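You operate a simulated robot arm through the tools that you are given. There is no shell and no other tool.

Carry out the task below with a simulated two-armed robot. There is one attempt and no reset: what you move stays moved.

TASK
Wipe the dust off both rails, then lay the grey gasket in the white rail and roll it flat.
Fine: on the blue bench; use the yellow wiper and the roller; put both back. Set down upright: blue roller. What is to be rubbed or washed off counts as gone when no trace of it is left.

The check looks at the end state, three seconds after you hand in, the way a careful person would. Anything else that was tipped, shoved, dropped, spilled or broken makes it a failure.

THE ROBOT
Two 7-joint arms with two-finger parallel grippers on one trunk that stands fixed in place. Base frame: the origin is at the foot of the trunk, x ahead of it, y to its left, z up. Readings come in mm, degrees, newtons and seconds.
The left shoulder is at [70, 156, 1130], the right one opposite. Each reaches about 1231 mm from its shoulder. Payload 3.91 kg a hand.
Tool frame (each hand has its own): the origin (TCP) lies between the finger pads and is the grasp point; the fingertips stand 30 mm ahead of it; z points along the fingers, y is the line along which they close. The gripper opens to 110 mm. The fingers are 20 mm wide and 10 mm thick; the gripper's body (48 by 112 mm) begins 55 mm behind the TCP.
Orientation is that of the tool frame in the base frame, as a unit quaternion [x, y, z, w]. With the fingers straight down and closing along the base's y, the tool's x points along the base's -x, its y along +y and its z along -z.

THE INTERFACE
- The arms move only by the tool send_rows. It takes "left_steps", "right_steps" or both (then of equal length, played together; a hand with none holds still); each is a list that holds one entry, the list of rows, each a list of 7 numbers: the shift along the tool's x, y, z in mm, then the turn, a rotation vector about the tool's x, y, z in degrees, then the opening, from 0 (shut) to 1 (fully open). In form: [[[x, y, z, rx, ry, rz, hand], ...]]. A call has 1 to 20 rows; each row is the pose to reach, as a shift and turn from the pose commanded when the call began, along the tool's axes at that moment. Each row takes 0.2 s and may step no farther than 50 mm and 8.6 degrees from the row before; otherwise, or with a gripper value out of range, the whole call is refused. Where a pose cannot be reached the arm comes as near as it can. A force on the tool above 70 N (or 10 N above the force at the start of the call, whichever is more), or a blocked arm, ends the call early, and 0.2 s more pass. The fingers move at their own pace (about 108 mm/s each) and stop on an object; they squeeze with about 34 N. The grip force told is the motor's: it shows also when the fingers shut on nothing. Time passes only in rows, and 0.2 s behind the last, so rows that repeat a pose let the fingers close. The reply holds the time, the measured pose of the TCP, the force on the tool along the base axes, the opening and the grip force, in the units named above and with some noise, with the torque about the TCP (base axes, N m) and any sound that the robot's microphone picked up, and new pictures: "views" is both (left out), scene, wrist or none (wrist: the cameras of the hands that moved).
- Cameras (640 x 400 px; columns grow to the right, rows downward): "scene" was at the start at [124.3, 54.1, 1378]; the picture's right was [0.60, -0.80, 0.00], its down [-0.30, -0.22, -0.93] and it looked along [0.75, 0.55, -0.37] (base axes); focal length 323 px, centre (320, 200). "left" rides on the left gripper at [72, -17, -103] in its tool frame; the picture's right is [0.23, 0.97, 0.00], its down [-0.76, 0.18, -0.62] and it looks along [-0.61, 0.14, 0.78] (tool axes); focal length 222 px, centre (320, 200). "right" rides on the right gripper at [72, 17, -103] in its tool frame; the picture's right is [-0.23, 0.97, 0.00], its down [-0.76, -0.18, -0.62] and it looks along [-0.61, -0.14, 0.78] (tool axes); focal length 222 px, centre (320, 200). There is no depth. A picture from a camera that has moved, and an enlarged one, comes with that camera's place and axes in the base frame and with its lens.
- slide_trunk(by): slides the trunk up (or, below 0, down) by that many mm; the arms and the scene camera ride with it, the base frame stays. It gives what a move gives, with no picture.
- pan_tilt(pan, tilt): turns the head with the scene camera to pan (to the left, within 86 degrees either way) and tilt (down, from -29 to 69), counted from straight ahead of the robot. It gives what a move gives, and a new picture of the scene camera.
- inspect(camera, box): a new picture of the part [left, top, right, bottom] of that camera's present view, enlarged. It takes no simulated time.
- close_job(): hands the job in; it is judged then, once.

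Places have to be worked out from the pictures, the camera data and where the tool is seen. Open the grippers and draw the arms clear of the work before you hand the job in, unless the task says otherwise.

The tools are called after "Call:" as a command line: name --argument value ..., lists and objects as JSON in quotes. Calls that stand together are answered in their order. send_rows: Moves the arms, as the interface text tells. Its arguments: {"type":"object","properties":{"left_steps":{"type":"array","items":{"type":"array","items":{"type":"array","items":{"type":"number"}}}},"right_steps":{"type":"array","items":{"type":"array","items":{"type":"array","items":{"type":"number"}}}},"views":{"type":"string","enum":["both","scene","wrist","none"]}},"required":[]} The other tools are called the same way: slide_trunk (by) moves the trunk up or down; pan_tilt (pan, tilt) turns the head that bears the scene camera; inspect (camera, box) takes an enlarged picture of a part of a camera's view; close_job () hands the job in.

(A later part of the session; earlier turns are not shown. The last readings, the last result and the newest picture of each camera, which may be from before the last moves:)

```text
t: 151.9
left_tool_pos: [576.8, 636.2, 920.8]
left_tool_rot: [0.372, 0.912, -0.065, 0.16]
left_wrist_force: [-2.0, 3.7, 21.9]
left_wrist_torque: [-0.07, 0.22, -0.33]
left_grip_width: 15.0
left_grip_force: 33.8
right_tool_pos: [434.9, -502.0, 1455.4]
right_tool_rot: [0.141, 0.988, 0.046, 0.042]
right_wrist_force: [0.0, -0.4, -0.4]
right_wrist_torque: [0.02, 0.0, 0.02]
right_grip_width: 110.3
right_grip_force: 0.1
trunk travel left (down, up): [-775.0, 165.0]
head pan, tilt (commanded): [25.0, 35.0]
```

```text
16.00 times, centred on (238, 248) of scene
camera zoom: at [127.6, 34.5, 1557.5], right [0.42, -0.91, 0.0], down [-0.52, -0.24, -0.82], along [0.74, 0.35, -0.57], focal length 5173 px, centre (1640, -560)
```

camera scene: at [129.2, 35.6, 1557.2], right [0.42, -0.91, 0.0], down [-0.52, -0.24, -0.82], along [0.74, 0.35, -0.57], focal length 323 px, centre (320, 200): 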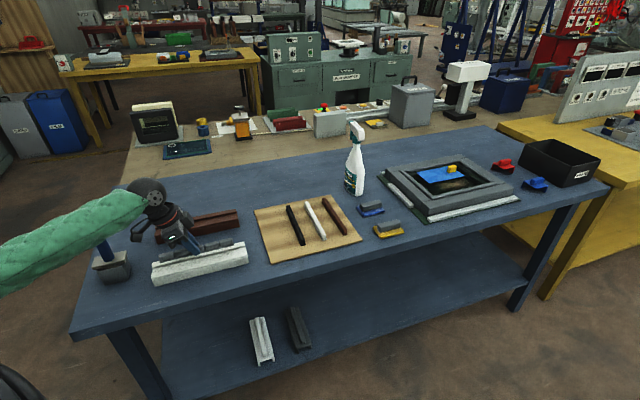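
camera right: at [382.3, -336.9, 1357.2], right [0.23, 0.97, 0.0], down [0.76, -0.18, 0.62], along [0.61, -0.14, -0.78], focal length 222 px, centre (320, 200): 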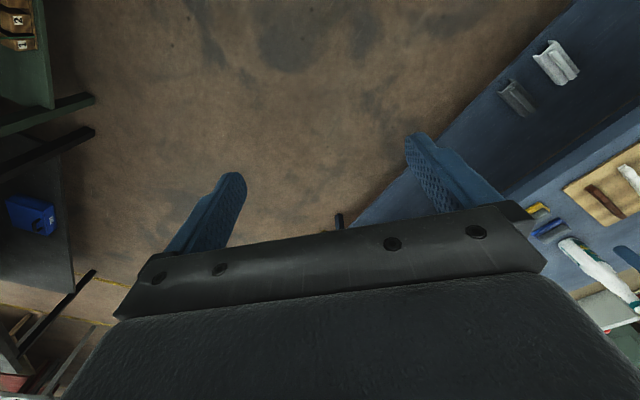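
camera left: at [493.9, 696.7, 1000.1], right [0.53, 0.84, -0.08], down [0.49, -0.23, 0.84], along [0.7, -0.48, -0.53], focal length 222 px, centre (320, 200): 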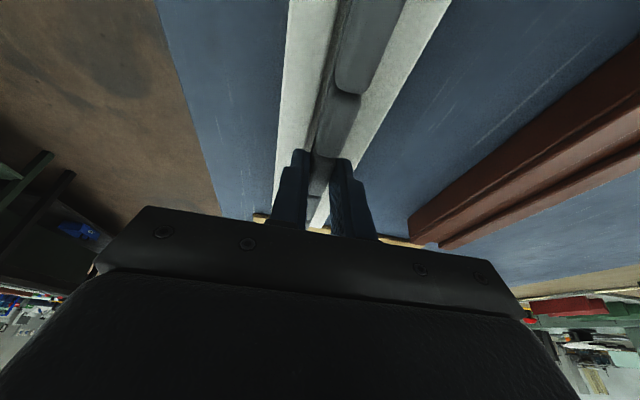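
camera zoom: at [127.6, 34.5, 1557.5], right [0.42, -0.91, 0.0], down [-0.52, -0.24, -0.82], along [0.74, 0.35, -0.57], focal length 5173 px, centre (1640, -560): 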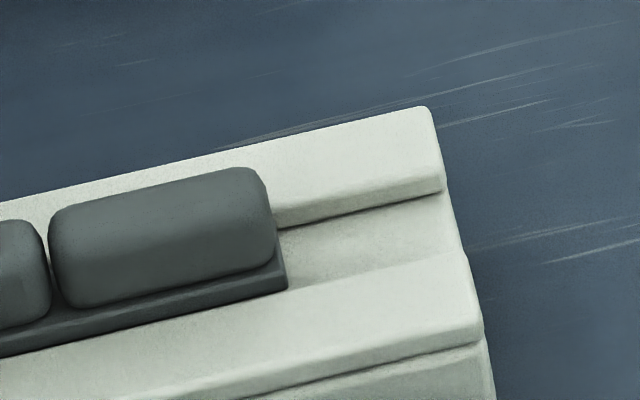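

The foot (about 19 mm wide) is right next to the near wall; I lift 3 mm, shift 1.2 mm back, and lower again with light pressure.

Call:
send_rows --left_steps '[[[-0.6, 0, -1.6, 0, 0, 0, 0], [-1.1, 0, -3, 0, 0, 0, 0], [-1.1, 0.6, -3, 0, 0, 0, 0], [-1.1, 1.2, -3, 0, 0, 0, 0], [-1.1, 1.2, -3, 0, 0, 0, 0]]]' --views "none"

Call:
inspect --camera "left" --box '[270, 0, 420, 170]'

Call:
send_rows --left_steps '[[[0.4, 0, 0.9, 0, 0, 0, 0], [0.7, 0, 1.9, 0, 0, 0, 0], [0.7, 0, 1.9, 0, 0, 0, 0]]]' --views "none"

Call:
inspect --camera "left" --box '[270, 0, 420, 170]'

```text
t: 153.1
left_tool_pos: [577.7, 638.3, 920.6]
left_tool_rot: [0.371, 0.912, -0.065, 0.159]
left_wrist_force: [-0.2, -0.2, -1.4]
left_wrist_torque: [0.01, -0.02, 0.02]
left_grip_width: 14.8
left_grip_force: 34.4
right_tool_pos: [437.2, -501.7, 1455.4]
right_tool_rot: [0.142, 0.988, 0.045, 0.042]
right_wrist_force: [0.6, 0.4, 0.3]
right_wrist_torque: [-0.01, 0.01, -0.04]
right_grip_width: 110.0
right_grip_force: 0.0
trunk travel left (down, up): [-775.0, 165.0]
head pan, tilt (commanded): [25.0, 35.0]
```

```text
2.35 times, centred on (345, 85) of left
camera zoom: at [493.0, 697.1, 992.0], right [0.53, 0.84, -0.08], down [0.49, -0.23, 0.84], along [0.7, -0.48, -0.53], focal length 523 px, centre (261, 471)
```

zoom: 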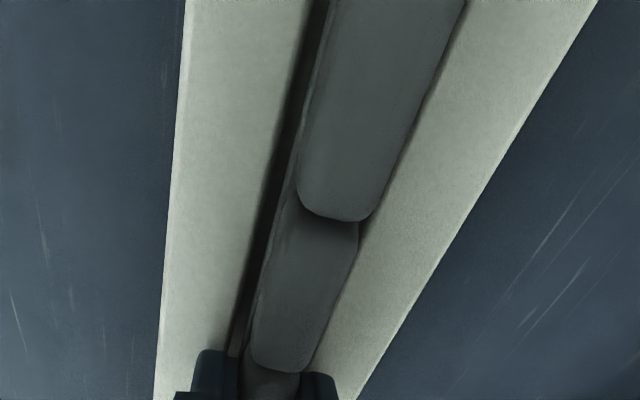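

```text
t: 153.9
left_tool_pos: [579.6, 638.0, 919.6]
left_tool_rot: [0.372, 0.912, -0.064, 0.159]
left_wrist_force: [-0.4, 1.3, 4.2]
left_wrist_torque: [0.03, 0.05, -0.03]
left_grip_width: 14.8
left_grip_force: 34.0
right_tool_pos: [436.2, -501.7, 1456.1]
right_tool_rot: [0.142, 0.988, 0.045, 0.041]
right_wrist_force: [-0.1, -0.5, 0.5]
right_wrist_torque: [-0.01, -0.02, 0.01]
right_grip_width: 110.2
right_grip_force: 0.1
trunk travel left (down, up): [-775.0, 165.0]
head pan, tilt (commanded): [25.0, 35.0]
```

```text
2.35 times, centred on (345, 85) of left
camera zoom: at [493.2, 697.3, 990.7], right [0.53, 0.85, -0.08], down [0.48, -0.23, 0.84], along [0.7, -0.48, -0.53], focal length 523 px, centre (261, 471)
```

zoom: 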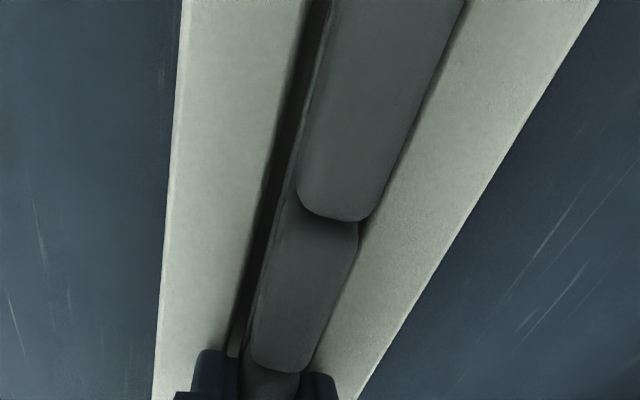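

Call:
inspect --camera "scene" --box '[228, 236, 246, 254]'

Call:
inspect --camera "scene" --box '[150, 258, 170, 278]'

```text
16.00 times, centred on (237, 245) of scene
camera zoom: at [129.1, 35.6, 1557.3], right [0.42, -0.91, 0.0], down [-0.52, -0.24, -0.82], along [0.74, 0.35, -0.57], focal length 5173 px, centre (1648, -520)
```

zoom: 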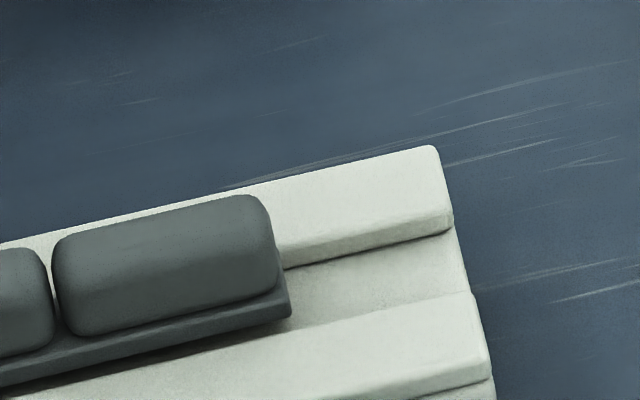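

```text
16.00 times, centred on (160, 268) of scene
camera zoom: at [129.1, 35.6, 1557.3], right [0.42, -0.91, 0.0], down [-0.52, -0.24, -0.82], along [0.74, 0.35, -0.57], focal length 5173 px, centre (2880, -888)
```

zoom: 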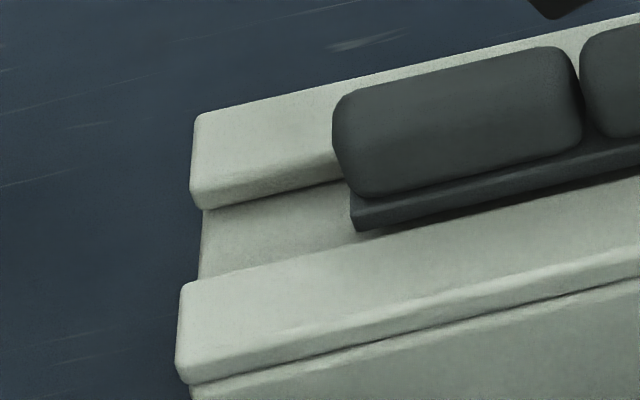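

The picture evidence suggests the foot may be caught near the top of the channel. I take closer looks at a gasket end on the tray and the rail end to get the foot width and the channel width and depth right.

Call:
inspect --camera "scene" --box '[295, 222, 355, 250]'

Call:
inspect --camera "scene" --box '[236, 238, 252, 254]'

Call:
inspect --camera "scene" --box '[148, 258, 164, 274]'

```text
10.67 times, centred on (325, 236) of scene
camera zoom: at [129.1, 35.6, 1557.3], right [0.42, -0.91, 0.0], down [-0.52, -0.24, -0.82], along [0.74, 0.35, -0.57], focal length 3448 px, centre (267, -184)
```

zoom: 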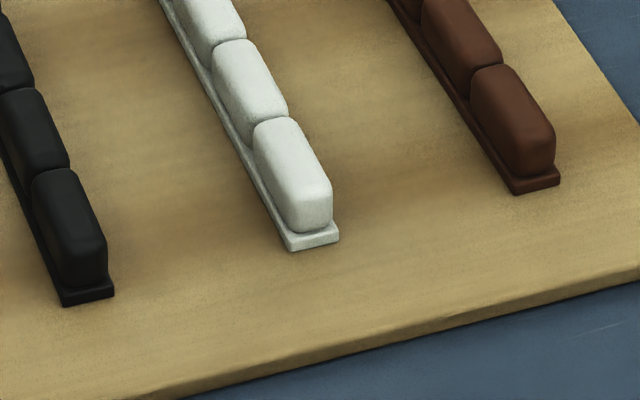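

```text
16.00 times, centred on (244, 246) of scene
camera zoom: at [129.1, 35.6, 1557.3], right [0.42, -0.91, 0.0], down [-0.52, -0.24, -0.82], along [0.74, 0.35, -0.57], focal length 5173 px, centre (1536, -536)
```

zoom: 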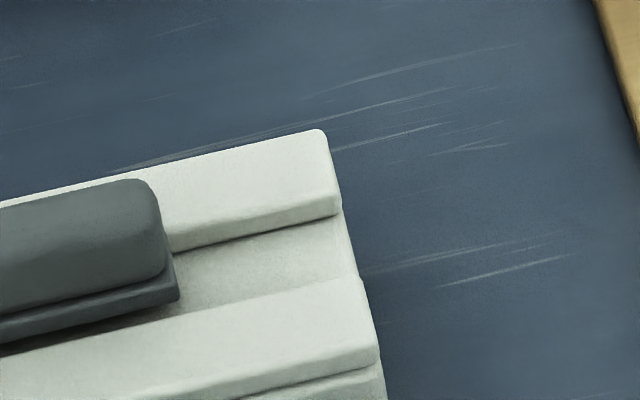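

```text
16.00 times, centred on (156, 266) of scene
camera zoom: at [129.1, 35.6, 1557.3], right [0.42, -0.91, 0.0], down [-0.52, -0.24, -0.82], along [0.74, 0.35, -0.57], focal length 5173 px, centre (2944, -856)
```

zoom: 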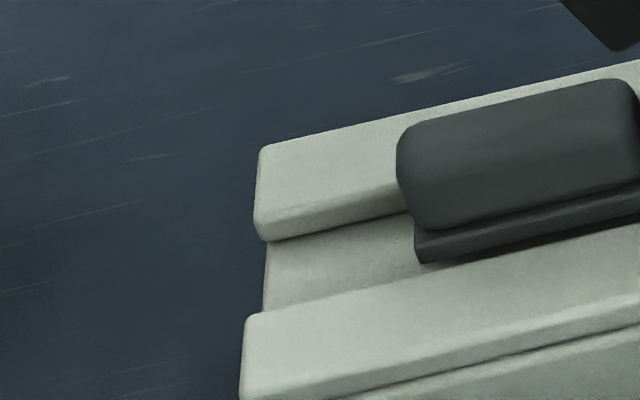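

I now think the foot is nearly as wide as the channel, so it needs accurate centring: at n≈860.8 it touches the far lip and at ≈858 the near lip. I lift 5 mm clear, move to n≈859.4, and lower again.

Call:
send_rows --left_steps '[[[-0.9, 0, -2.3, 0, 0, 0, 0], [-1.7, 0, -4.7, 0, 0, 0, 0], [-1.7, -0.7, -4.7, 0, 0, 0, 0], [-1.7, -1.4, -4.7, 0, 0, 0, 0], [-1.7, -1.4, -4.7, 0, 0, 0, 0]]]' --views "wrist"

Call:
inspect --camera "left" --box '[270, 0, 420, 170]'

```text
t: 155.1
left_tool_pos: [578.1, 636.6, 922.5]
left_tool_rot: [0.373, 0.912, -0.065, 0.159]
left_wrist_force: [0.3, 0.4, -0.3]
left_wrist_torque: [0.0, 0.0, 0.01]
left_grip_width: 15.1
left_grip_force: 33.7
right_tool_pos: [436.2, -500.7, 1455.7]
right_tool_rot: [0.141, 0.988, 0.044, 0.041]
right_wrist_force: [0.3, -0.2, -0.2]
right_wrist_torque: [-0.01, -0.02, 0.01]
right_grip_width: 110.0
right_grip_force: 0.0
trunk travel left (down, up): [-775.0, 165.0]
head pan, tilt (commanded): [25.0, 35.0]
camera left: at [492.4, 696.0, 995.3], right [0.53, 0.84, -0.08], down [0.49, -0.23, 0.84], along [0.7, -0.48, -0.53], focal length 222 px, centre (320, 200)
```

left: 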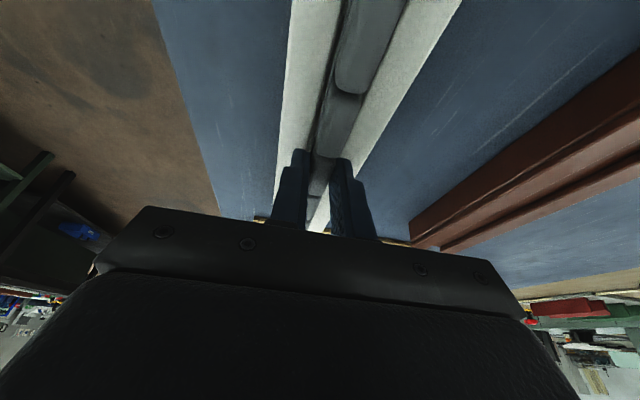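

```text
2.35 times, centred on (345, 85) of left
camera zoom: at [492.4, 696.0, 995.3], right [0.53, 0.84, -0.08], down [0.49, -0.23, 0.84], along [0.7, -0.48, -0.53], focal length 523 px, centre (261, 471)
```

zoom: 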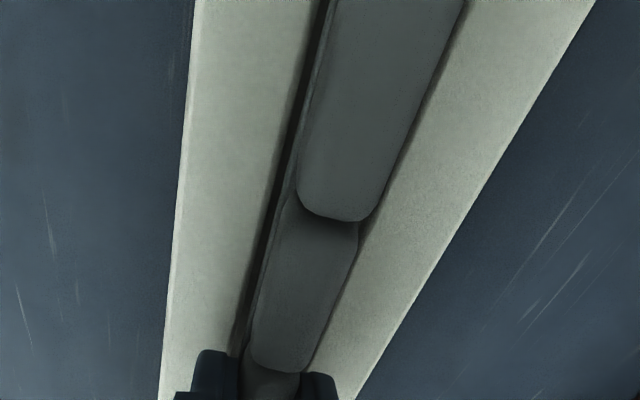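

Now the near gap is about 2 mm. I lower in small steps and watch how deep it goes.

Call:
send_rows --left_steps '[[[0.7, 0, 1.9, 0, 0, 0, 0], [1.4, 0, 3.8, 0, 0, 0, 0], [1.4, 0, 3.8, 0, 0, 0, 0]]]' --views "none"

Call:
send_rows --left_steps '[[[0.4, 0, 0.9, 0, 0, 0, 0], [0.7, 0, 1.9, 0, 0, 0, 0], [0.7, 0, 1.9, 0, 0, 0, 0]]]' --views "none"

Call:
send_rows --left_steps '[[[0.4, 0, 0.9, 0, 0, 0, 0], [0.7, 0, 1.9, 0, 0, 0, 0], [0.7, 0, 1.9, 0, 0, 0, 0]]]' --views "none"

```text
t: 155.9
left_tool_pos: [578.0, 635.3, 919.4]
left_tool_rot: [0.373, 0.912, -0.065, 0.16]
left_wrist_force: [-1.5, -0.1, -0.2]
left_wrist_torque: [0.0, 0.03, -0.03]
left_grip_width: 15.0
left_grip_force: 33.8
right_tool_pos: [436.3, -501.8, 1455.4]
right_tool_rot: [0.142, 0.988, 0.045, 0.042]
right_wrist_force: [0.3, 0.8, -0.4]
right_wrist_torque: [0.0, -0.03, 0.0]
right_grip_width: 110.1
right_grip_force: 0.0
trunk travel left (down, up): [-775.0, 165.0]
head pan, tilt (commanded): [25.0, 35.0]
```

```text
t: 156.7
left_tool_pos: [577.6, 635.9, 917.6]
left_tool_rot: [0.373, 0.912, -0.064, 0.161]
left_wrist_force: [1.1, 2.1, 9.4]
left_wrist_torque: [0.0, 0.03, -0.06]
left_grip_width: 15.1
left_grip_force: 34.2
right_tool_pos: [435.1, -502.1, 1455.5]
right_tool_rot: [0.141, 0.988, 0.045, 0.042]
right_wrist_force: [0.6, 0.1, 0.3]
right_wrist_torque: [0.01, 0.01, 0.02]
right_grip_width: 109.8
right_grip_force: 0.0
trunk travel left (down, up): [-775.0, 165.0]
head pan, tilt (commanded): [25.0, 35.0]
```

```text
t: 157.5
left_tool_pos: [577.7, 636.6, 918.8]
left_tool_rot: [0.373, 0.912, -0.064, 0.16]
left_wrist_force: [4.5, 9.0, 29.4]
left_wrist_torque: [0.06, 0.03, -0.08]
left_grip_width: 15.0
left_grip_force: 34.1
right_tool_pos: [434.7, -501.9, 1455.2]
right_tool_rot: [0.142, 0.988, 0.047, 0.042]
right_wrist_force: [0.2, 0.4, -0.2]
right_wrist_torque: [0.0, 0.02, 0.01]
right_grip_width: 110.2
right_grip_force: 0.1
trunk travel left (down, up): [-775.0, 165.0]
head pan, tilt (commanded): [25.0, 35.0]
```

Contact is again at the same height regardless of lateral position, so it is the channel floor. I relax the pressure and open the fingers slowly, watching the gasket.

Call:
send_rows --left_steps '[[[-0.6, 0, -1.6, 0, 0, 0, 0], [-0.6, 0, -1.6, 0, 0, 0, 0.14], [-0.6, 0, -1.6, 0, 0, 0, 0.155], [-0.6, 0, -1.6, 0, 0, 0, 0.17], [-0.6, 0, -1.6, 0, 0, 0, 0.19], [-0.6, 0, -1.6, 0, 0, 0, 0.21], [-0.6, 0, -1.6, 0, 0, 0, 0.24], [-0.6, 0, -1.6, 0, 0, 0, 0.28]]]' --views "wrist"

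Call:
inspect --camera "left" --box '[270, 0, 420, 170]'

Call:
inspect --camera "scene" --box '[140, 220, 260, 290]'

```text
t: 159.3
left_tool_pos: [578.8, 636.4, 919.4]
left_tool_rot: [0.372, 0.912, -0.065, 0.16]
left_wrist_force: [18.6, 21.2, 31.3]
left_wrist_torque: [0.4, -0.39, 0.07]
left_grip_width: 18.1
left_grip_force: 0.0
right_tool_pos: [435.7, -501.4, 1454.8]
right_tool_rot: [0.141, 0.988, 0.045, 0.042]
right_wrist_force: [-0.3, 0.6, -0.2]
right_wrist_torque: [0.0, 0.01, -0.01]
right_grip_width: 110.2
right_grip_force: 0.0
trunk travel left (down, up): [-775.0, 165.0]
head pan, tilt (commanded): [25.0, 35.0]
camera left: at [492.5, 696.2, 990.6], right [0.53, 0.85, -0.08], down [0.48, -0.23, 0.85], along [0.7, -0.48, -0.53], focal length 222 px, centre (320, 200)
```

left: 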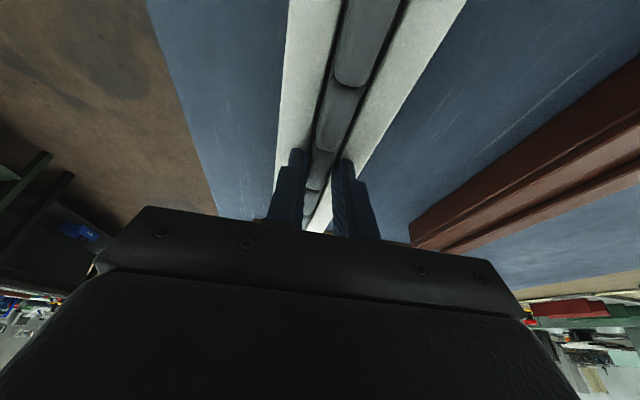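

```text
2.35 times, centred on (345, 85) of left
camera zoom: at [492.5, 696.2, 990.6], right [0.53, 0.85, -0.08], down [0.48, -0.23, 0.85], along [0.7, -0.48, -0.53], focal length 523 px, centre (261, 471)
```

zoom: 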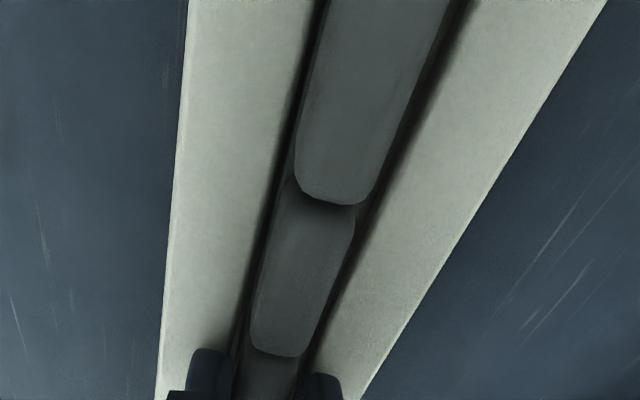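

```text
5.33 times, centred on (200, 255) of scene
camera zoom: at [128.9, 35.3, 1557.4], right [0.42, -0.91, 0.0], down [-0.52, -0.24, -0.82], along [0.74, 0.35, -0.57], focal length 1724 px, centre (960, -93)
```

zoom: 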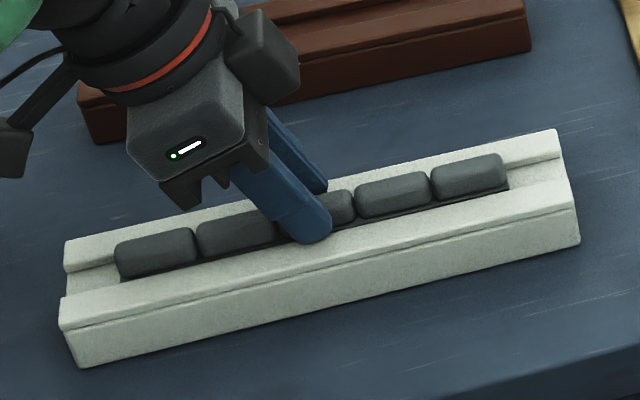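

The gasket dropped into the channel when released – the earlier contact was the fingertips on the rail's lips. I raise the hand a little, open wider, then lift clear.

Call:
send_rows --left_steps '[[[-0.7, 0, -1.9, 0, 0, 0, 0.17], [-1.4, 0, -3.8, 0, 0, 0, 0.2], [-1.4, 0, -3.8, 0, 0, 0, 0.28], [-1.4, 0, -3.8, 0, 0, 0, 0.36], [-1.4, 0, -3.8, 0, 0, 0, 0.45], [-1.4, 0, -3.8, 0, 0, 0, 0.45]]]' --views "wrist"

Call:
inspect --camera "scene" --box '[140, 220, 260, 290]'

```text
t: 160.7
left_tool_pos: [577.4, 636.8, 920.5]
left_tool_rot: [0.372, 0.912, -0.065, 0.159]
left_wrist_force: [-0.1, -0.9, 0.6]
left_wrist_torque: [0.05, 0.02, 0.01]
left_grip_width: 49.3
left_grip_force: 0.1
right_tool_pos: [437.3, -500.7, 1453.6]
right_tool_rot: [0.141, 0.988, 0.045, 0.042]
right_wrist_force: [-0.3, 0.0, -0.3]
right_wrist_torque: [-0.03, -0.01, -0.03]
right_grip_width: 109.8
right_grip_force: 0.1
trunk travel left (down, up): [-775.0, 165.0]
head pan, tilt (commanded): [25.0, 35.0]
camera left: at [492.3, 695.7, 992.5], right [0.53, 0.84, -0.08], down [0.49, -0.23, 0.84], along [0.7, -0.48, -0.53], focal length 222 px, centre (320, 200)
```

left: 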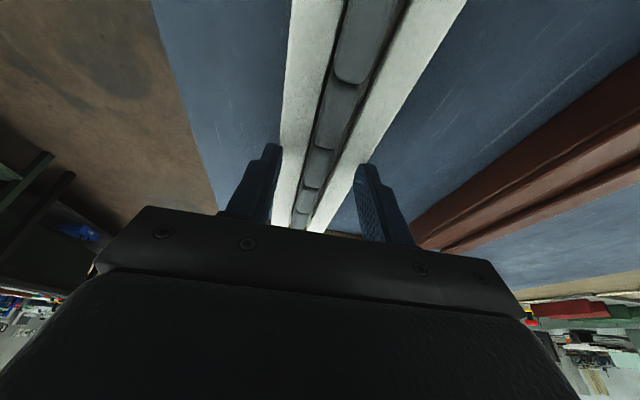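

```text
5.33 times, centred on (200, 255) of scene
camera zoom: at [129.5, 35.9, 1557.2], right [0.42, -0.91, 0.0], down [-0.52, -0.24, -0.82], along [0.74, 0.35, -0.57], focal length 1724 px, centre (960, -93)
```

zoom: 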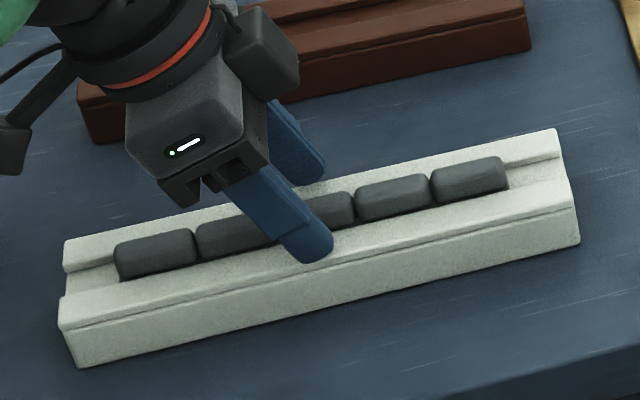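

The gasket now lies in the channel. I lift the hand straight up.

Call:
send_rows --left_steps '[[[-3.4, 0, -9.4, 0, 0, 0, 0.45], [-13.7, 0, -37.6, 0, 0, 0, 0.45], [-27.4, 0, -75, 0, 0, 0, 0.45], [-41, 0, -112.8, 0, 0, 0, 0.45], [-41, 0, -112.8, 0, 0, 0, 0.45]]]' --views "both"

Call:
inspect --camera "scene" --box '[140, 220, 260, 290]'

Call:
inspect --camera "left" --box '[260, 0, 420, 170]'

```text
t: 161.9
left_tool_pos: [578.2, 636.3, 1042.2]
left_tool_rot: [0.372, 0.912, -0.067, 0.158]
left_wrist_force: [0.0, 0.1, 0.1]
left_wrist_torque: [-0.02, 0.01, 0.02]
left_grip_width: 49.7
left_grip_force: 0.1
right_tool_pos: [436.9, -501.0, 1455.2]
right_tool_rot: [0.142, 0.988, 0.045, 0.042]
right_wrist_force: [0.0, 0.3, -0.2]
right_wrist_torque: [0.02, -0.02, 0.04]
right_grip_width: 109.8
right_grip_force: 0.0
trunk travel left (down, up): [-775.0, 165.0]
head pan, tilt (commanded): [25.0, 35.0]
camera scene: at [129.3, 36.2, 1557.2], right [0.42, -0.91, 0.0], down [-0.52, -0.24, -0.82], along [0.74, 0.35, -0.57], focal length 323 px, centre (320, 200)
camera left: at [492.9, 695.3, 1114.0], right [0.53, 0.85, -0.08], down [0.49, -0.23, 0.84], along [0.7, -0.48, -0.53], focal length 222 px, centre (320, 200)
```

scene: 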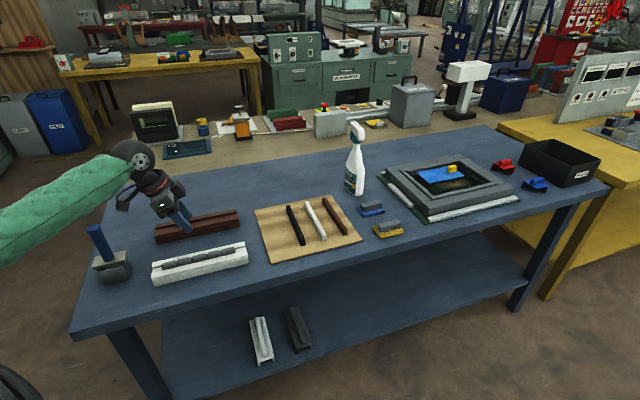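
left: 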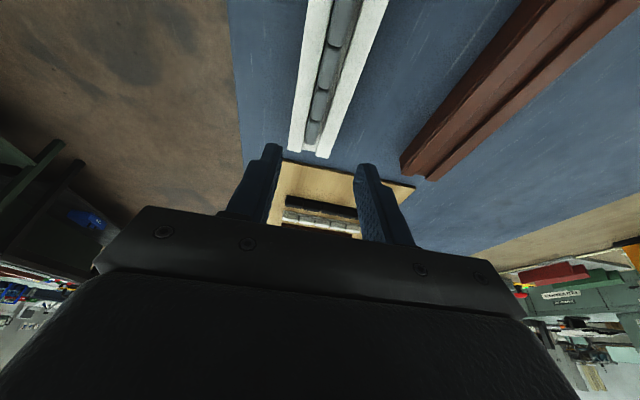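

```text
5.33 times, centred on (200, 255) of scene
camera zoom: at [129.3, 36.2, 1557.2], right [0.42, -0.91, 0.0], down [-0.52, -0.24, -0.82], along [0.74, 0.35, -0.57], focal length 1724 px, centre (960, -93)
```

zoom: 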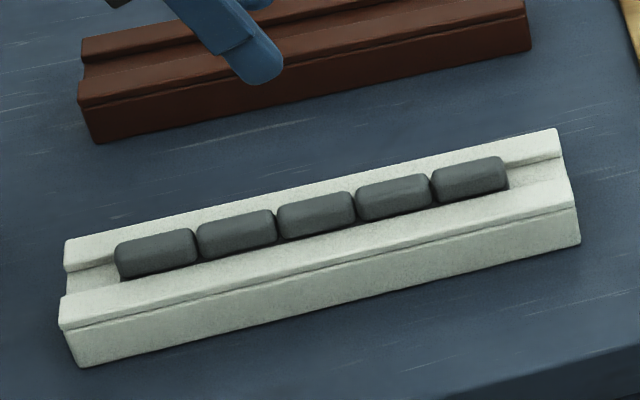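

```text
2.35 times, centred on (340, 85) of left
camera zoom: at [492.9, 695.3, 1114.0], right [0.53, 0.85, -0.08], down [0.49, -0.23, 0.84], along [0.7, -0.48, -0.53], focal length 523 px, centre (273, 471)
```

zoom: 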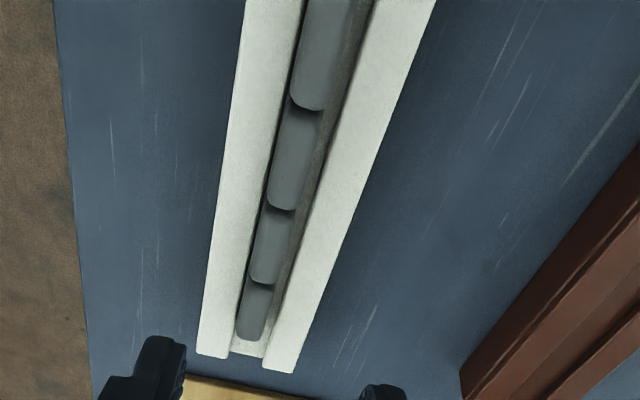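

The gasket lies in the white rail's channel. Next the roller: I raise the hand, take out the tilt and turn so the wrist camera can look at the roller.

Call:
send_rows --left_steps '[[[12.7, -4.3, -33.4, 0, 5, 0, 0.6], [25.4, -8.5, -66.7, 0, 10, 0, 0.8], [38.1, -12.8, -100, 0, 15, 0, 1], [50.8, -17, -133.4, 0, 20, 0, 1], [50.8, -17, -133.4, 0, 20, 0, 1]]]' --views "none"

Call:
send_rows --left_steps '[[[0, 0, 0, 0, 0, -8.2, 1], [0, 0, 0, 0, 0, -16.4, 1], [0, 0, 0, 0, 0, -24.6, 1], [0, 0, 0, 0, 0, -32.8, 1], [0, 0, 0, 0, 0, -41, 1], [0, 0, 0, 0, 0, -49.2, 1], [0, 0, 0, 0, 0, -57.4, 1], [0, 0, 0, 0, 0, -65.6, 1], [0, 0, 0, 0, 0, -73.8, 1], [0, 0, 0, 0, 0, -82, 1], [0, 0, 0, 0, 0, -90, 1], [0, 0, 0, 0, 0, -90, 1]]]' --views "both"

Call:
inspect --camera "left" --box '[340, 80, 600, 280]'

```text
t: 163.1
left_tool_pos: [500.2, 689.2, 1150.4]
left_tool_rot: [0.377, 0.926, 0.001, -0.001]
left_wrist_force: [0.3, -0.4, 0.1]
left_wrist_torque: [0.05, -0.01, 0.0]
left_grip_width: 110.0
left_grip_force: 0.0
right_tool_pos: [436.3, -501.5, 1454.7]
right_tool_rot: [0.141, 0.988, 0.045, 0.041]
right_wrist_force: [0.7, 0.3, 0.5]
right_wrist_torque: [0.01, 0.0, 0.01]
right_grip_width: 110.1
right_grip_force: 0.0
trunk travel left (down, up): [-775.0, 165.0]
head pan, tilt (commanded): [25.0, 35.0]
```

```text
t: 165.7
left_tool_pos: [500.6, 689.7, 1149.1]
left_tool_rot: [-0.387, 0.922, 0.002, 0.0]
left_wrist_force: [0.1, -0.6, 0.5]
left_wrist_torque: [0.0, 0.03, 0.0]
left_grip_width: 110.1
left_grip_force: 0.2
right_tool_pos: [436.5, -499.8, 1455.4]
right_tool_rot: [0.141, 0.988, 0.045, 0.041]
right_wrist_force: [-0.9, 0.2, -0.3]
right_wrist_torque: [0.0, -0.01, -0.03]
right_grip_width: 110.2
right_grip_force: 0.0
trunk travel left (down, up): [-775.0, 165.0]
head pan, tilt (commanded): [25.0, 35.0]
camera scene: at [129.3, 35.8, 1557.2], right [0.42, -0.91, 0.0], down [-0.52, -0.24, -0.82], along [0.74, 0.35, -0.57], focal length 323 px, centre (320, 200)
camera left: at [461.8, 624.6, 1251.7], right [-0.86, 0.52, 0.0], down [0.41, 0.67, 0.62], along [0.32, 0.53, -0.78], focal length 222 px, centre (320, 200)
```

scene: 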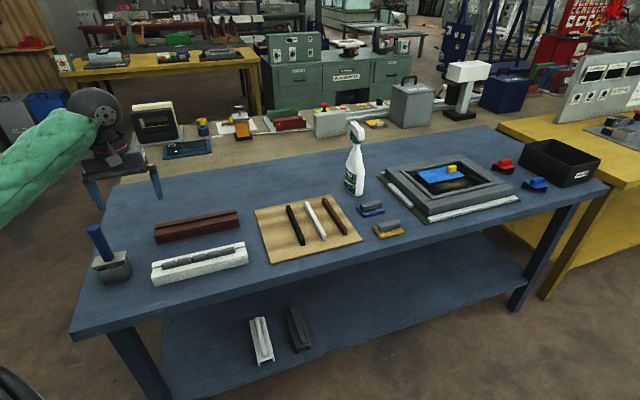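
left: 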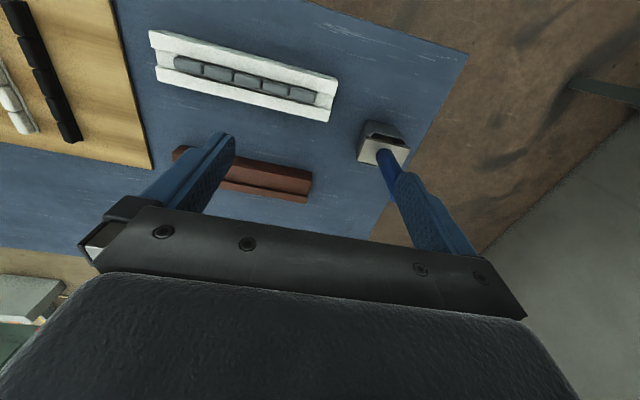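

```text
2.00 times, centred on (470, 180) of left
camera zoom: at [461.8, 624.6, 1251.7], right [-0.86, 0.52, 0.0], down [0.41, 0.67, 0.62], along [0.32, 0.53, -0.78], focal length 444 px, centre (20, 240)
```

zoom: 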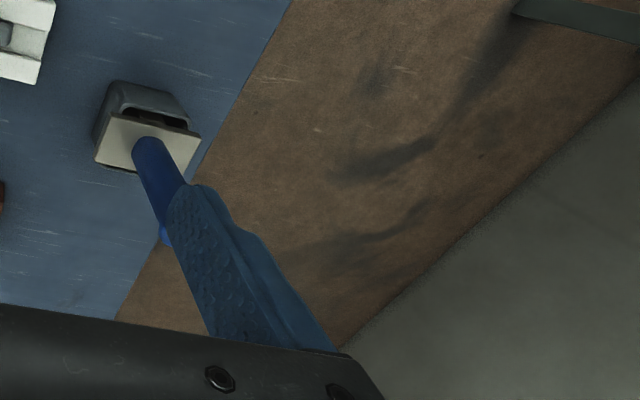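

The finger hides the handle, so I shift the hand left toward the roller to see it between the fingers.

Call:
send_rows --left_steps '[[[5, 40, 0, 0, 0, 0, 1], [10, 80, 0, 0, 0, 0, 1], [15, 121, 0, 0, 0, 0, 1], [15, 121, 0, 0, 0, 0, 1]]]' --views "both"

Call:
inspect --camera "left" --box '[220, 40, 420, 220]'

Call:
inspect --camera "scene" --box '[70, 210, 150, 290]'

```text
t: 166.7
left_tool_pos: [405.4, 764.1, 1148.7]
left_tool_rot: [-0.387, 0.922, 0.002, -0.001]
left_wrist_force: [0.1, -0.2, -0.1]
left_wrist_torque: [0.01, 0.0, 0.02]
left_grip_width: 110.3
left_grip_force: 0.0
right_tool_pos: [436.9, -500.5, 1454.8]
right_tool_rot: [0.142, 0.988, 0.045, 0.042]
right_wrist_force: [-0.2, -0.7, 0.3]
right_wrist_torque: [-0.01, 0.01, 0.01]
right_grip_width: 110.1
right_grip_force: 0.0
trunk travel left (down, up): [-775.0, 165.0]
head pan, tilt (commanded): [25.0, 35.0]
camera scene: at [130.0, 35.7, 1557.2], right [0.42, -0.91, 0.0], down [-0.52, -0.24, -0.82], along [0.74, 0.35, -0.57], focal length 323 px, centre (320, 200)
camera left: at [366.4, 699.9, 1251.9], right [-0.85, 0.52, 0.0], down [0.41, 0.67, 0.62], along [0.32, 0.53, -0.78], focal length 222 px, centre (320, 200)
```

scene: 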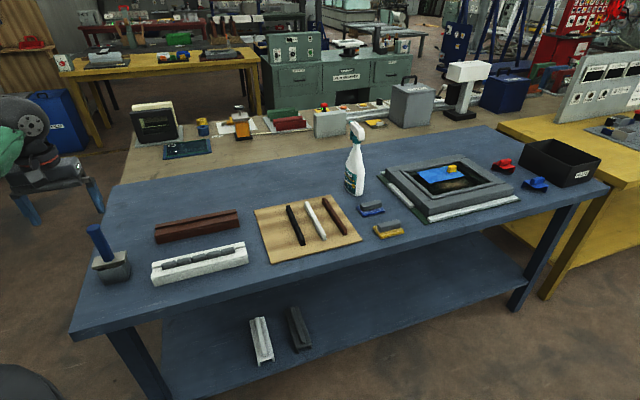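
left: 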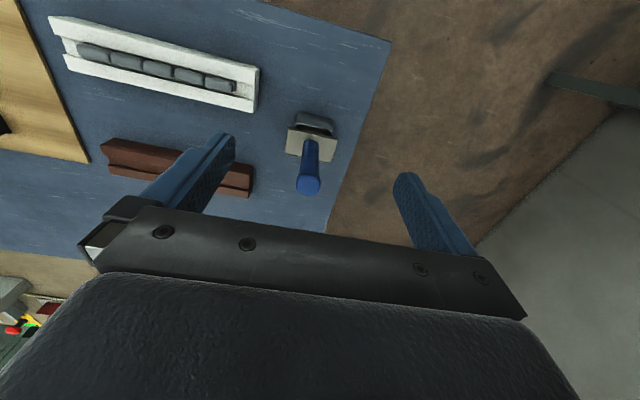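

```text
2.22 times, centred on (320, 130) of left
camera zoom: at [366.4, 699.9, 1251.9], right [-0.85, 0.52, 0.0], down [0.41, 0.67, 0.62], along [0.32, 0.53, -0.78], focal length 494 px, centre (320, 356)
```

zoom: 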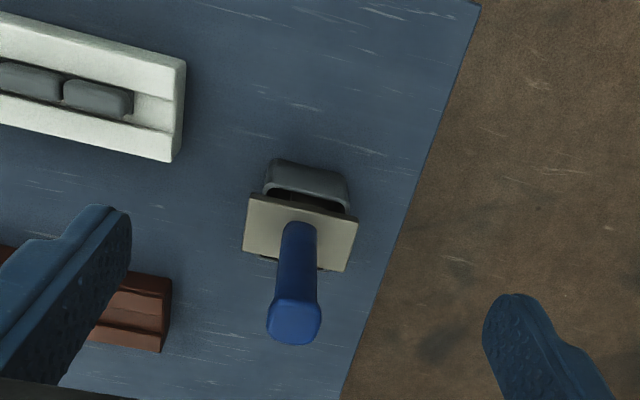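

```text
5.00 times, centred on (110, 250) of scene
camera zoom: at [130.0, 35.7, 1557.2], right [0.42, -0.91, 0.0], down [-0.52, -0.24, -0.82], along [0.74, 0.35, -0.57], focal length 1616 px, centre (1370, -50)
```

zoom: 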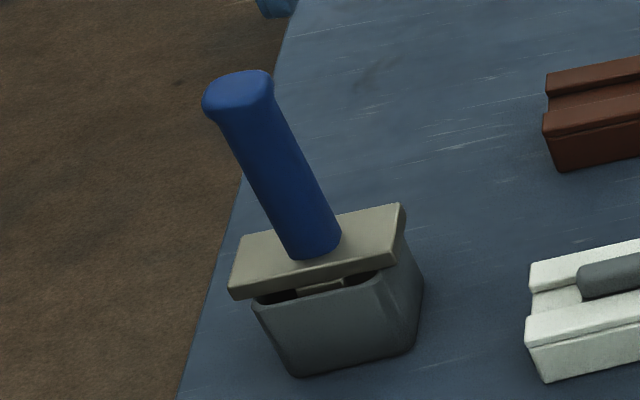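

From two wrist views the roller's handle axis is at about (458, 826), top at z≈1026, plate top at z≈917 (plate about 78 mm along e and 44 mm along n). I move above the handle.

Call:
send_rows --left_steps '[[[-27, 2.1, 9, 0, 0, 0, 1], [-54, 4.2, 19, 0, 0, 0, 1], [-81.3, 6.3, 29, 0, 0, 0.5, 1], [-81.3, 6.3, 29, 0, 0, 0.5, 1]]]' --views "both"

Call:
inspect --camera "left" --box '[220, 40, 420, 220]'

Call:
inspect --camera "scene" --box '[50, 150, 170, 290]'

```text
t: 167.7
left_tool_pos: [456.9, 826.1, 1120.6]
left_tool_rot: [-0.383, 0.924, 0.001, -0.001]
left_wrist_force: [-0.6, 0.1, 0.0]
left_wrist_torque: [-0.01, 0.04, 0.01]
left_grip_width: 109.7
left_grip_force: 0.1
right_tool_pos: [435.0, -500.6, 1455.3]
right_tool_rot: [0.141, 0.988, 0.045, 0.043]
right_wrist_force: [0.1, -0.4, 0.7]
right_wrist_torque: [-0.02, -0.01, 0.0]
right_grip_width: 110.0
right_grip_force: 0.0
trunk travel left (down, up): [-775.0, 165.0]
head pan, tilt (commanded): [25.0, 35.0]
camera scene: at [128.8, 35.6, 1557.3], right [0.42, -0.91, 0.0], down [-0.52, -0.24, -0.82], along [0.74, 0.35, -0.57], focal length 323 px, centre (320, 200)
camera left: at [417.6, 762.4, 1223.4], right [-0.85, 0.53, 0.0], down [0.41, 0.66, 0.62], along [0.33, 0.53, -0.78], focal length 222 px, centre (320, 200)
```

scene: 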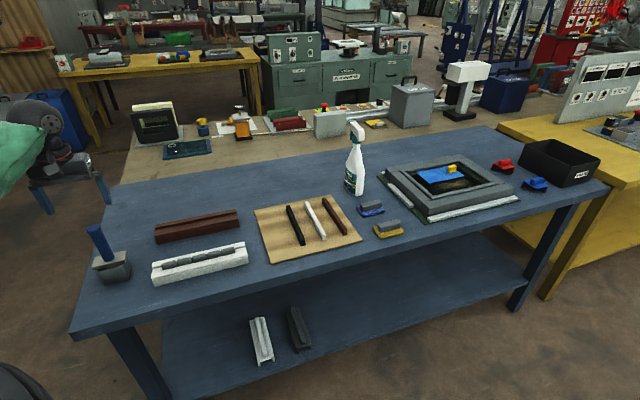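
left: 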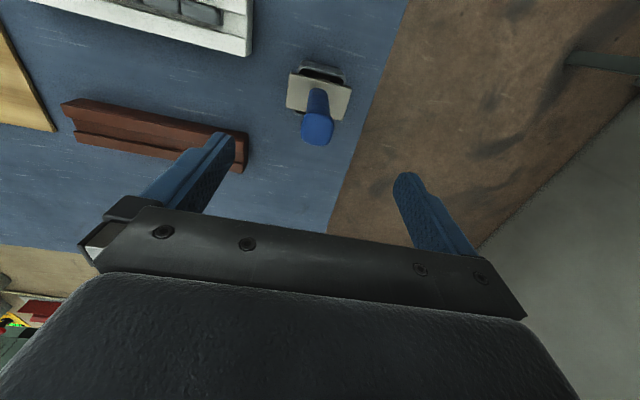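

```text
2.22 times, centred on (320, 130) of left
camera zoom: at [417.6, 762.4, 1223.4], right [-0.85, 0.53, 0.0], down [0.41, 0.66, 0.62], along [0.33, 0.53, -0.78], focal length 494 px, centre (320, 356)
```

zoom: 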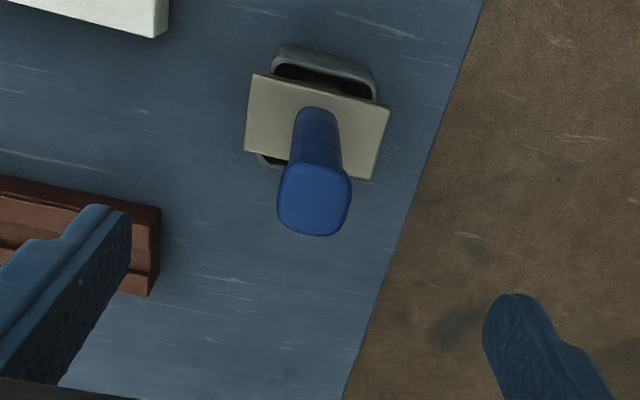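

```text
2.86 times, centred on (110, 220) of scene
camera zoom: at [128.8, 35.6, 1557.3], right [0.42, -0.91, 0.0], down [-0.52, -0.24, -0.82], along [0.74, 0.35, -0.57], focal length 924 px, centre (920, 143)
```

zoom: 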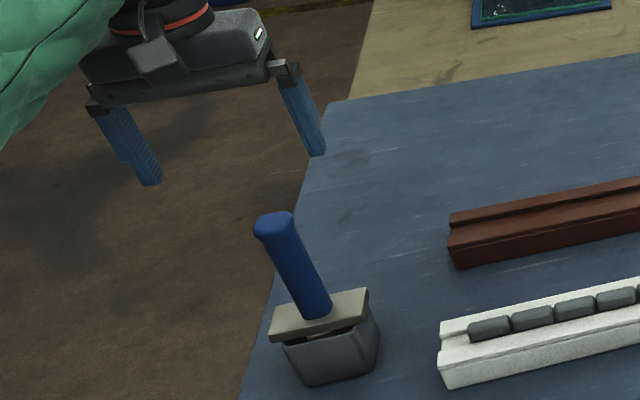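

Aligned within a few millimetres. I correct by about 2 mm and descend so the fingers straddle the handle, palm just above its top.

Call:
send_rows --left_steps '[[[-1, -1.2, 20, 0, 0, 0, 1], [-2, -2.4, 45, 0, 0, 0, 1], [-2, -2.4, 75, 0, 0, 0, 1], [-2, -2.4, 105, 0, 0, 0, 1], [-2, -2.4, 130, 0, 0, 0, 1], [-2, -2.4, 144, 0, 0, 0, 1], [-2, -2.4, 144, 0, 0, 0, 1]]]' --views "both"

Call:
inspect --camera "left" --box '[220, 40, 420, 220]'

Call:
inspect --camera "scene" --box '[50, 170, 170, 290]'

```text
t: 169.3
left_tool_pos: [456.4, 827.0, 975.6]
left_tool_rot: [-0.384, 0.923, 0.002, -0.001]
left_wrist_force: [-0.1, -1.0, 0.1]
left_wrist_torque: [-0.01, -0.04, 0.03]
left_grip_width: 110.0
left_grip_force: 0.1
right_tool_pos: [436.0, -502.4, 1454.5]
right_tool_rot: [0.142, 0.988, 0.044, 0.042]
right_wrist_force: [-0.1, -0.4, 0.0]
right_wrist_torque: [-0.03, 0.02, 0.0]
right_grip_width: 109.9
right_grip_force: 0.1
trunk travel left (down, up): [-775.0, 165.0]
head pan, tilt (commanded): [25.0, 35.0]
camera scene: at [129.2, 35.7, 1557.2], right [0.42, -0.91, 0.0], down [-0.52, -0.24, -0.82], along [0.74, 0.35, -0.57], focal length 323 px, centre (320, 200)
camera left: at [418.6, 762.6, 1079.2], right [-0.85, 0.53, 0.0], down [0.41, 0.66, 0.62], along [0.33, 0.53, -0.78], focal length 222 px, centre (320, 200)
```

scene: 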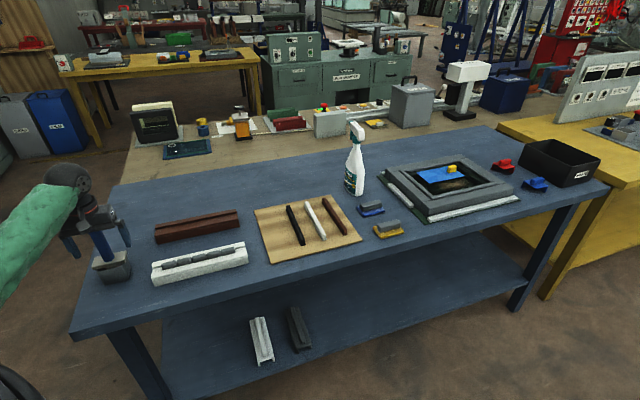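
left: 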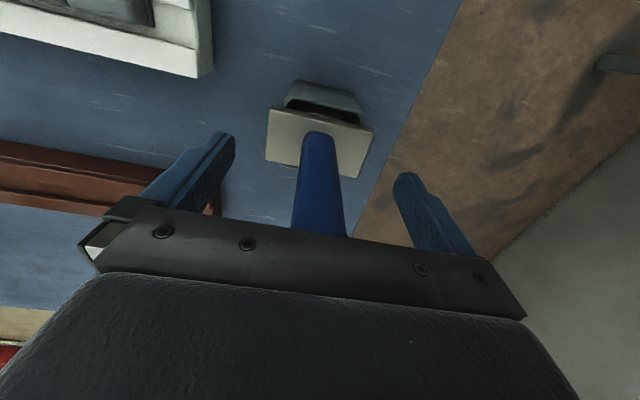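

```text
2.22 times, centred on (320, 130) of left
camera zoom: at [418.6, 762.6, 1079.2], right [-0.85, 0.53, 0.0], down [0.41, 0.66, 0.62], along [0.33, 0.53, -0.78], focal length 494 px, centre (320, 356)
```

zoom: 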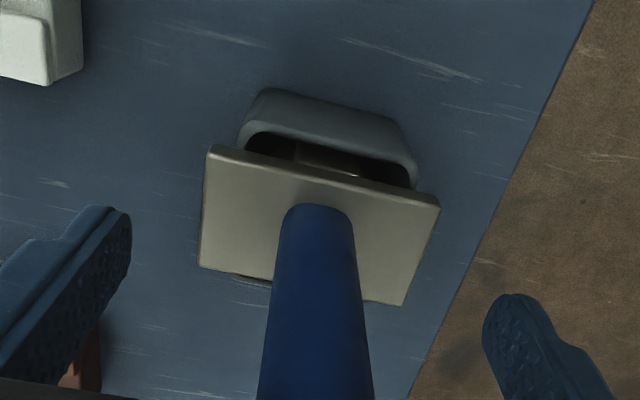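

```text
3.33 times, centred on (110, 230) of scene
camera zoom: at [129.2, 35.7, 1557.2], right [0.42, -0.91, 0.0], down [-0.52, -0.24, -0.82], along [0.74, 0.35, -0.57], focal length 1078 px, centre (1020, 100)
```

zoom: 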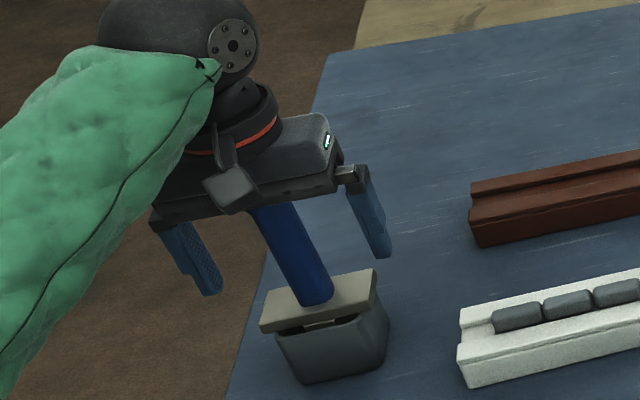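

The handle is centred between the fingers. I close on it.

Call:
send_rows --left_steps '[[[0, 0, 0, 0, 0, 0, 0.7], [0, 0, 0, 0, 0, 0, 0.45], [0, 0, 0, 0, 0, 0, 0.3], [0, 0, 0, 0, 0, 0, 0.1], [0, 0, 0, 0, 0, 0, 0], [0, 0, 0, 0, 0, 0, 0]]]' --views "wrist"

Call:
inspect --camera "scene" --box '[50, 170, 170, 290]'

```text
t: 170.7
left_tool_pos: [457.4, 826.9, 975.5]
left_tool_rot: [-0.384, 0.923, 0.002, -0.001]
left_wrist_force: [0.4, -0.2, 0.7]
left_wrist_torque: [0.01, 0.04, 0.05]
left_grip_width: 28.6
left_grip_force: 34.6
right_tool_pos: [436.1, -500.7, 1455.6]
right_tool_rot: [0.142, 0.988, 0.045, 0.042]
right_wrist_force: [-0.1, -0.2, -0.4]
right_wrist_torque: [-0.01, -0.02, 0.02]
right_grip_width: 109.9
right_grip_force: 0.0
trunk travel left (down, up): [-775.0, 165.0]
head pan, tilt (commanded): [25.0, 35.0]
camera left: at [418.6, 762.7, 1079.3], right [-0.85, 0.53, 0.0], down [0.41, 0.66, 0.62], along [0.33, 0.53, -0.78], focal length 222 px, centre (320, 200)
```

left: 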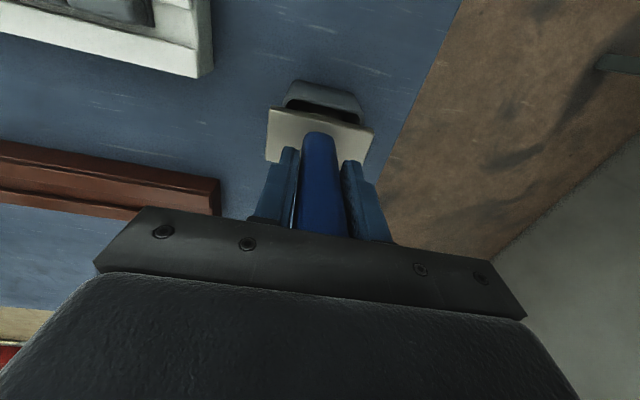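

```text
3.33 times, centred on (110, 230) of scene
camera zoom: at [129.3, 35.8, 1557.2], right [0.42, -0.91, 0.0], down [-0.52, -0.24, -0.82], along [0.74, 0.35, -0.57], focal length 1078 px, centre (1020, 100)
```

zoom: 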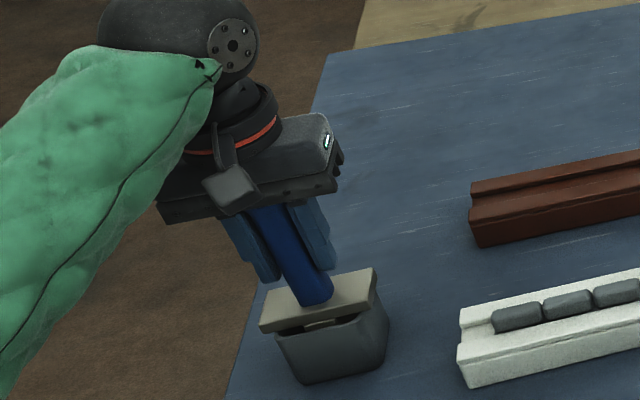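

Gripped at 28.6 mm. I lift the roller straight up, slowly, and look at its lower part.

Call:
send_rows --left_steps '[[[0, 0, -8, 0, 0, 0, 0], [0, 0, -20, 0, 0, 0, 0], [0, 0, -40, 0, 0, 0, 0], [0, 0, -60, 0, 0, 0, 0], [0, 0, -80, 0, 0, 0, 0], [0, 0, -80, 0, 0, 0, 0]]]' --views "both"

Call:
inspect --camera "scene" --box '[50, 150, 170, 290]'

```text
t: 172.1
left_tool_pos: [457.3, 826.8, 1057.2]
left_tool_rot: [-0.382, 0.924, 0.001, -0.002]
left_wrist_force: [0.2, -0.2, -1.6]
left_wrist_torque: [0.0, 0.04, -0.01]
left_grip_width: 28.3
left_grip_force: 33.5
right_tool_pos: [437.4, -500.5, 1455.0]
right_tool_rot: [0.142, 0.988, 0.046, 0.042]
right_wrist_force: [0.7, -0.2, -1.1]
right_wrist_torque: [0.02, 0.01, 0.07]
right_grip_width: 110.0
right_grip_force: 0.1
trunk travel left (down, up): [-775.0, 165.0]
head pan, tilt (commanded): [25.0, 35.0]
camera scene: at [129.8, 36.1, 1557.2], right [0.42, -0.91, 0.0], down [-0.52, -0.24, -0.82], along [0.74, 0.35, -0.57], focal length 323 px, centre (320, 200)
camera left: at [419.6, 761.7, 1159.9], right [-0.85, 0.53, 0.0], down [0.41, 0.66, 0.62], along [0.33, 0.53, -0.78], focal length 222 px, centre (320, 200)
```

scene: 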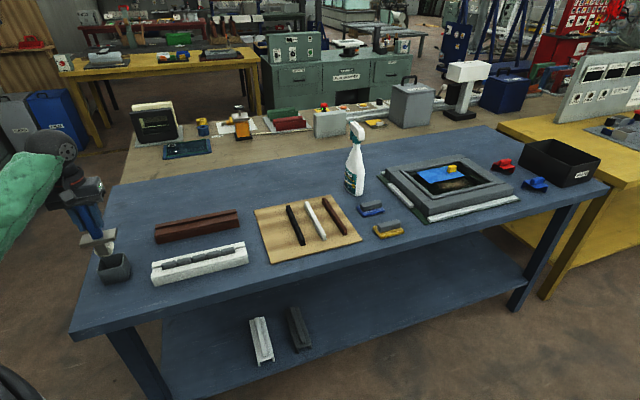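
left: 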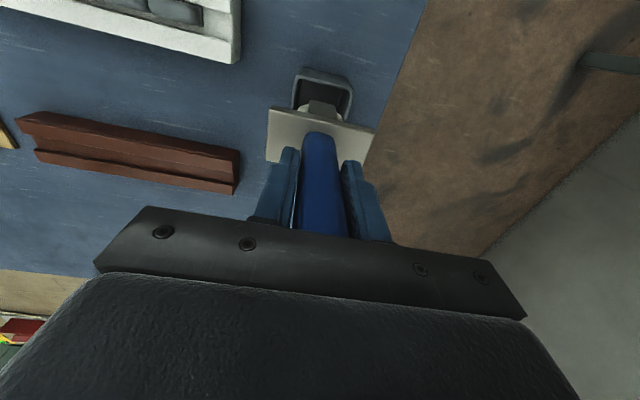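

```text
2.86 times, centred on (110, 220) of scene
camera zoom: at [129.8, 36.1, 1557.2], right [0.42, -0.91, 0.0], down [-0.52, -0.24, -0.82], along [0.74, 0.35, -0.57], focal length 924 px, centre (920, 143)
```

zoom: 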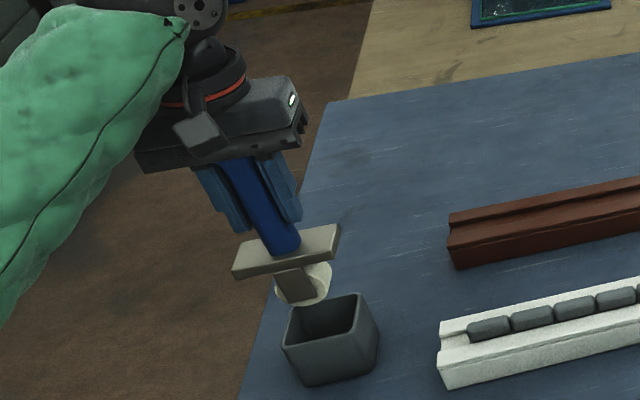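

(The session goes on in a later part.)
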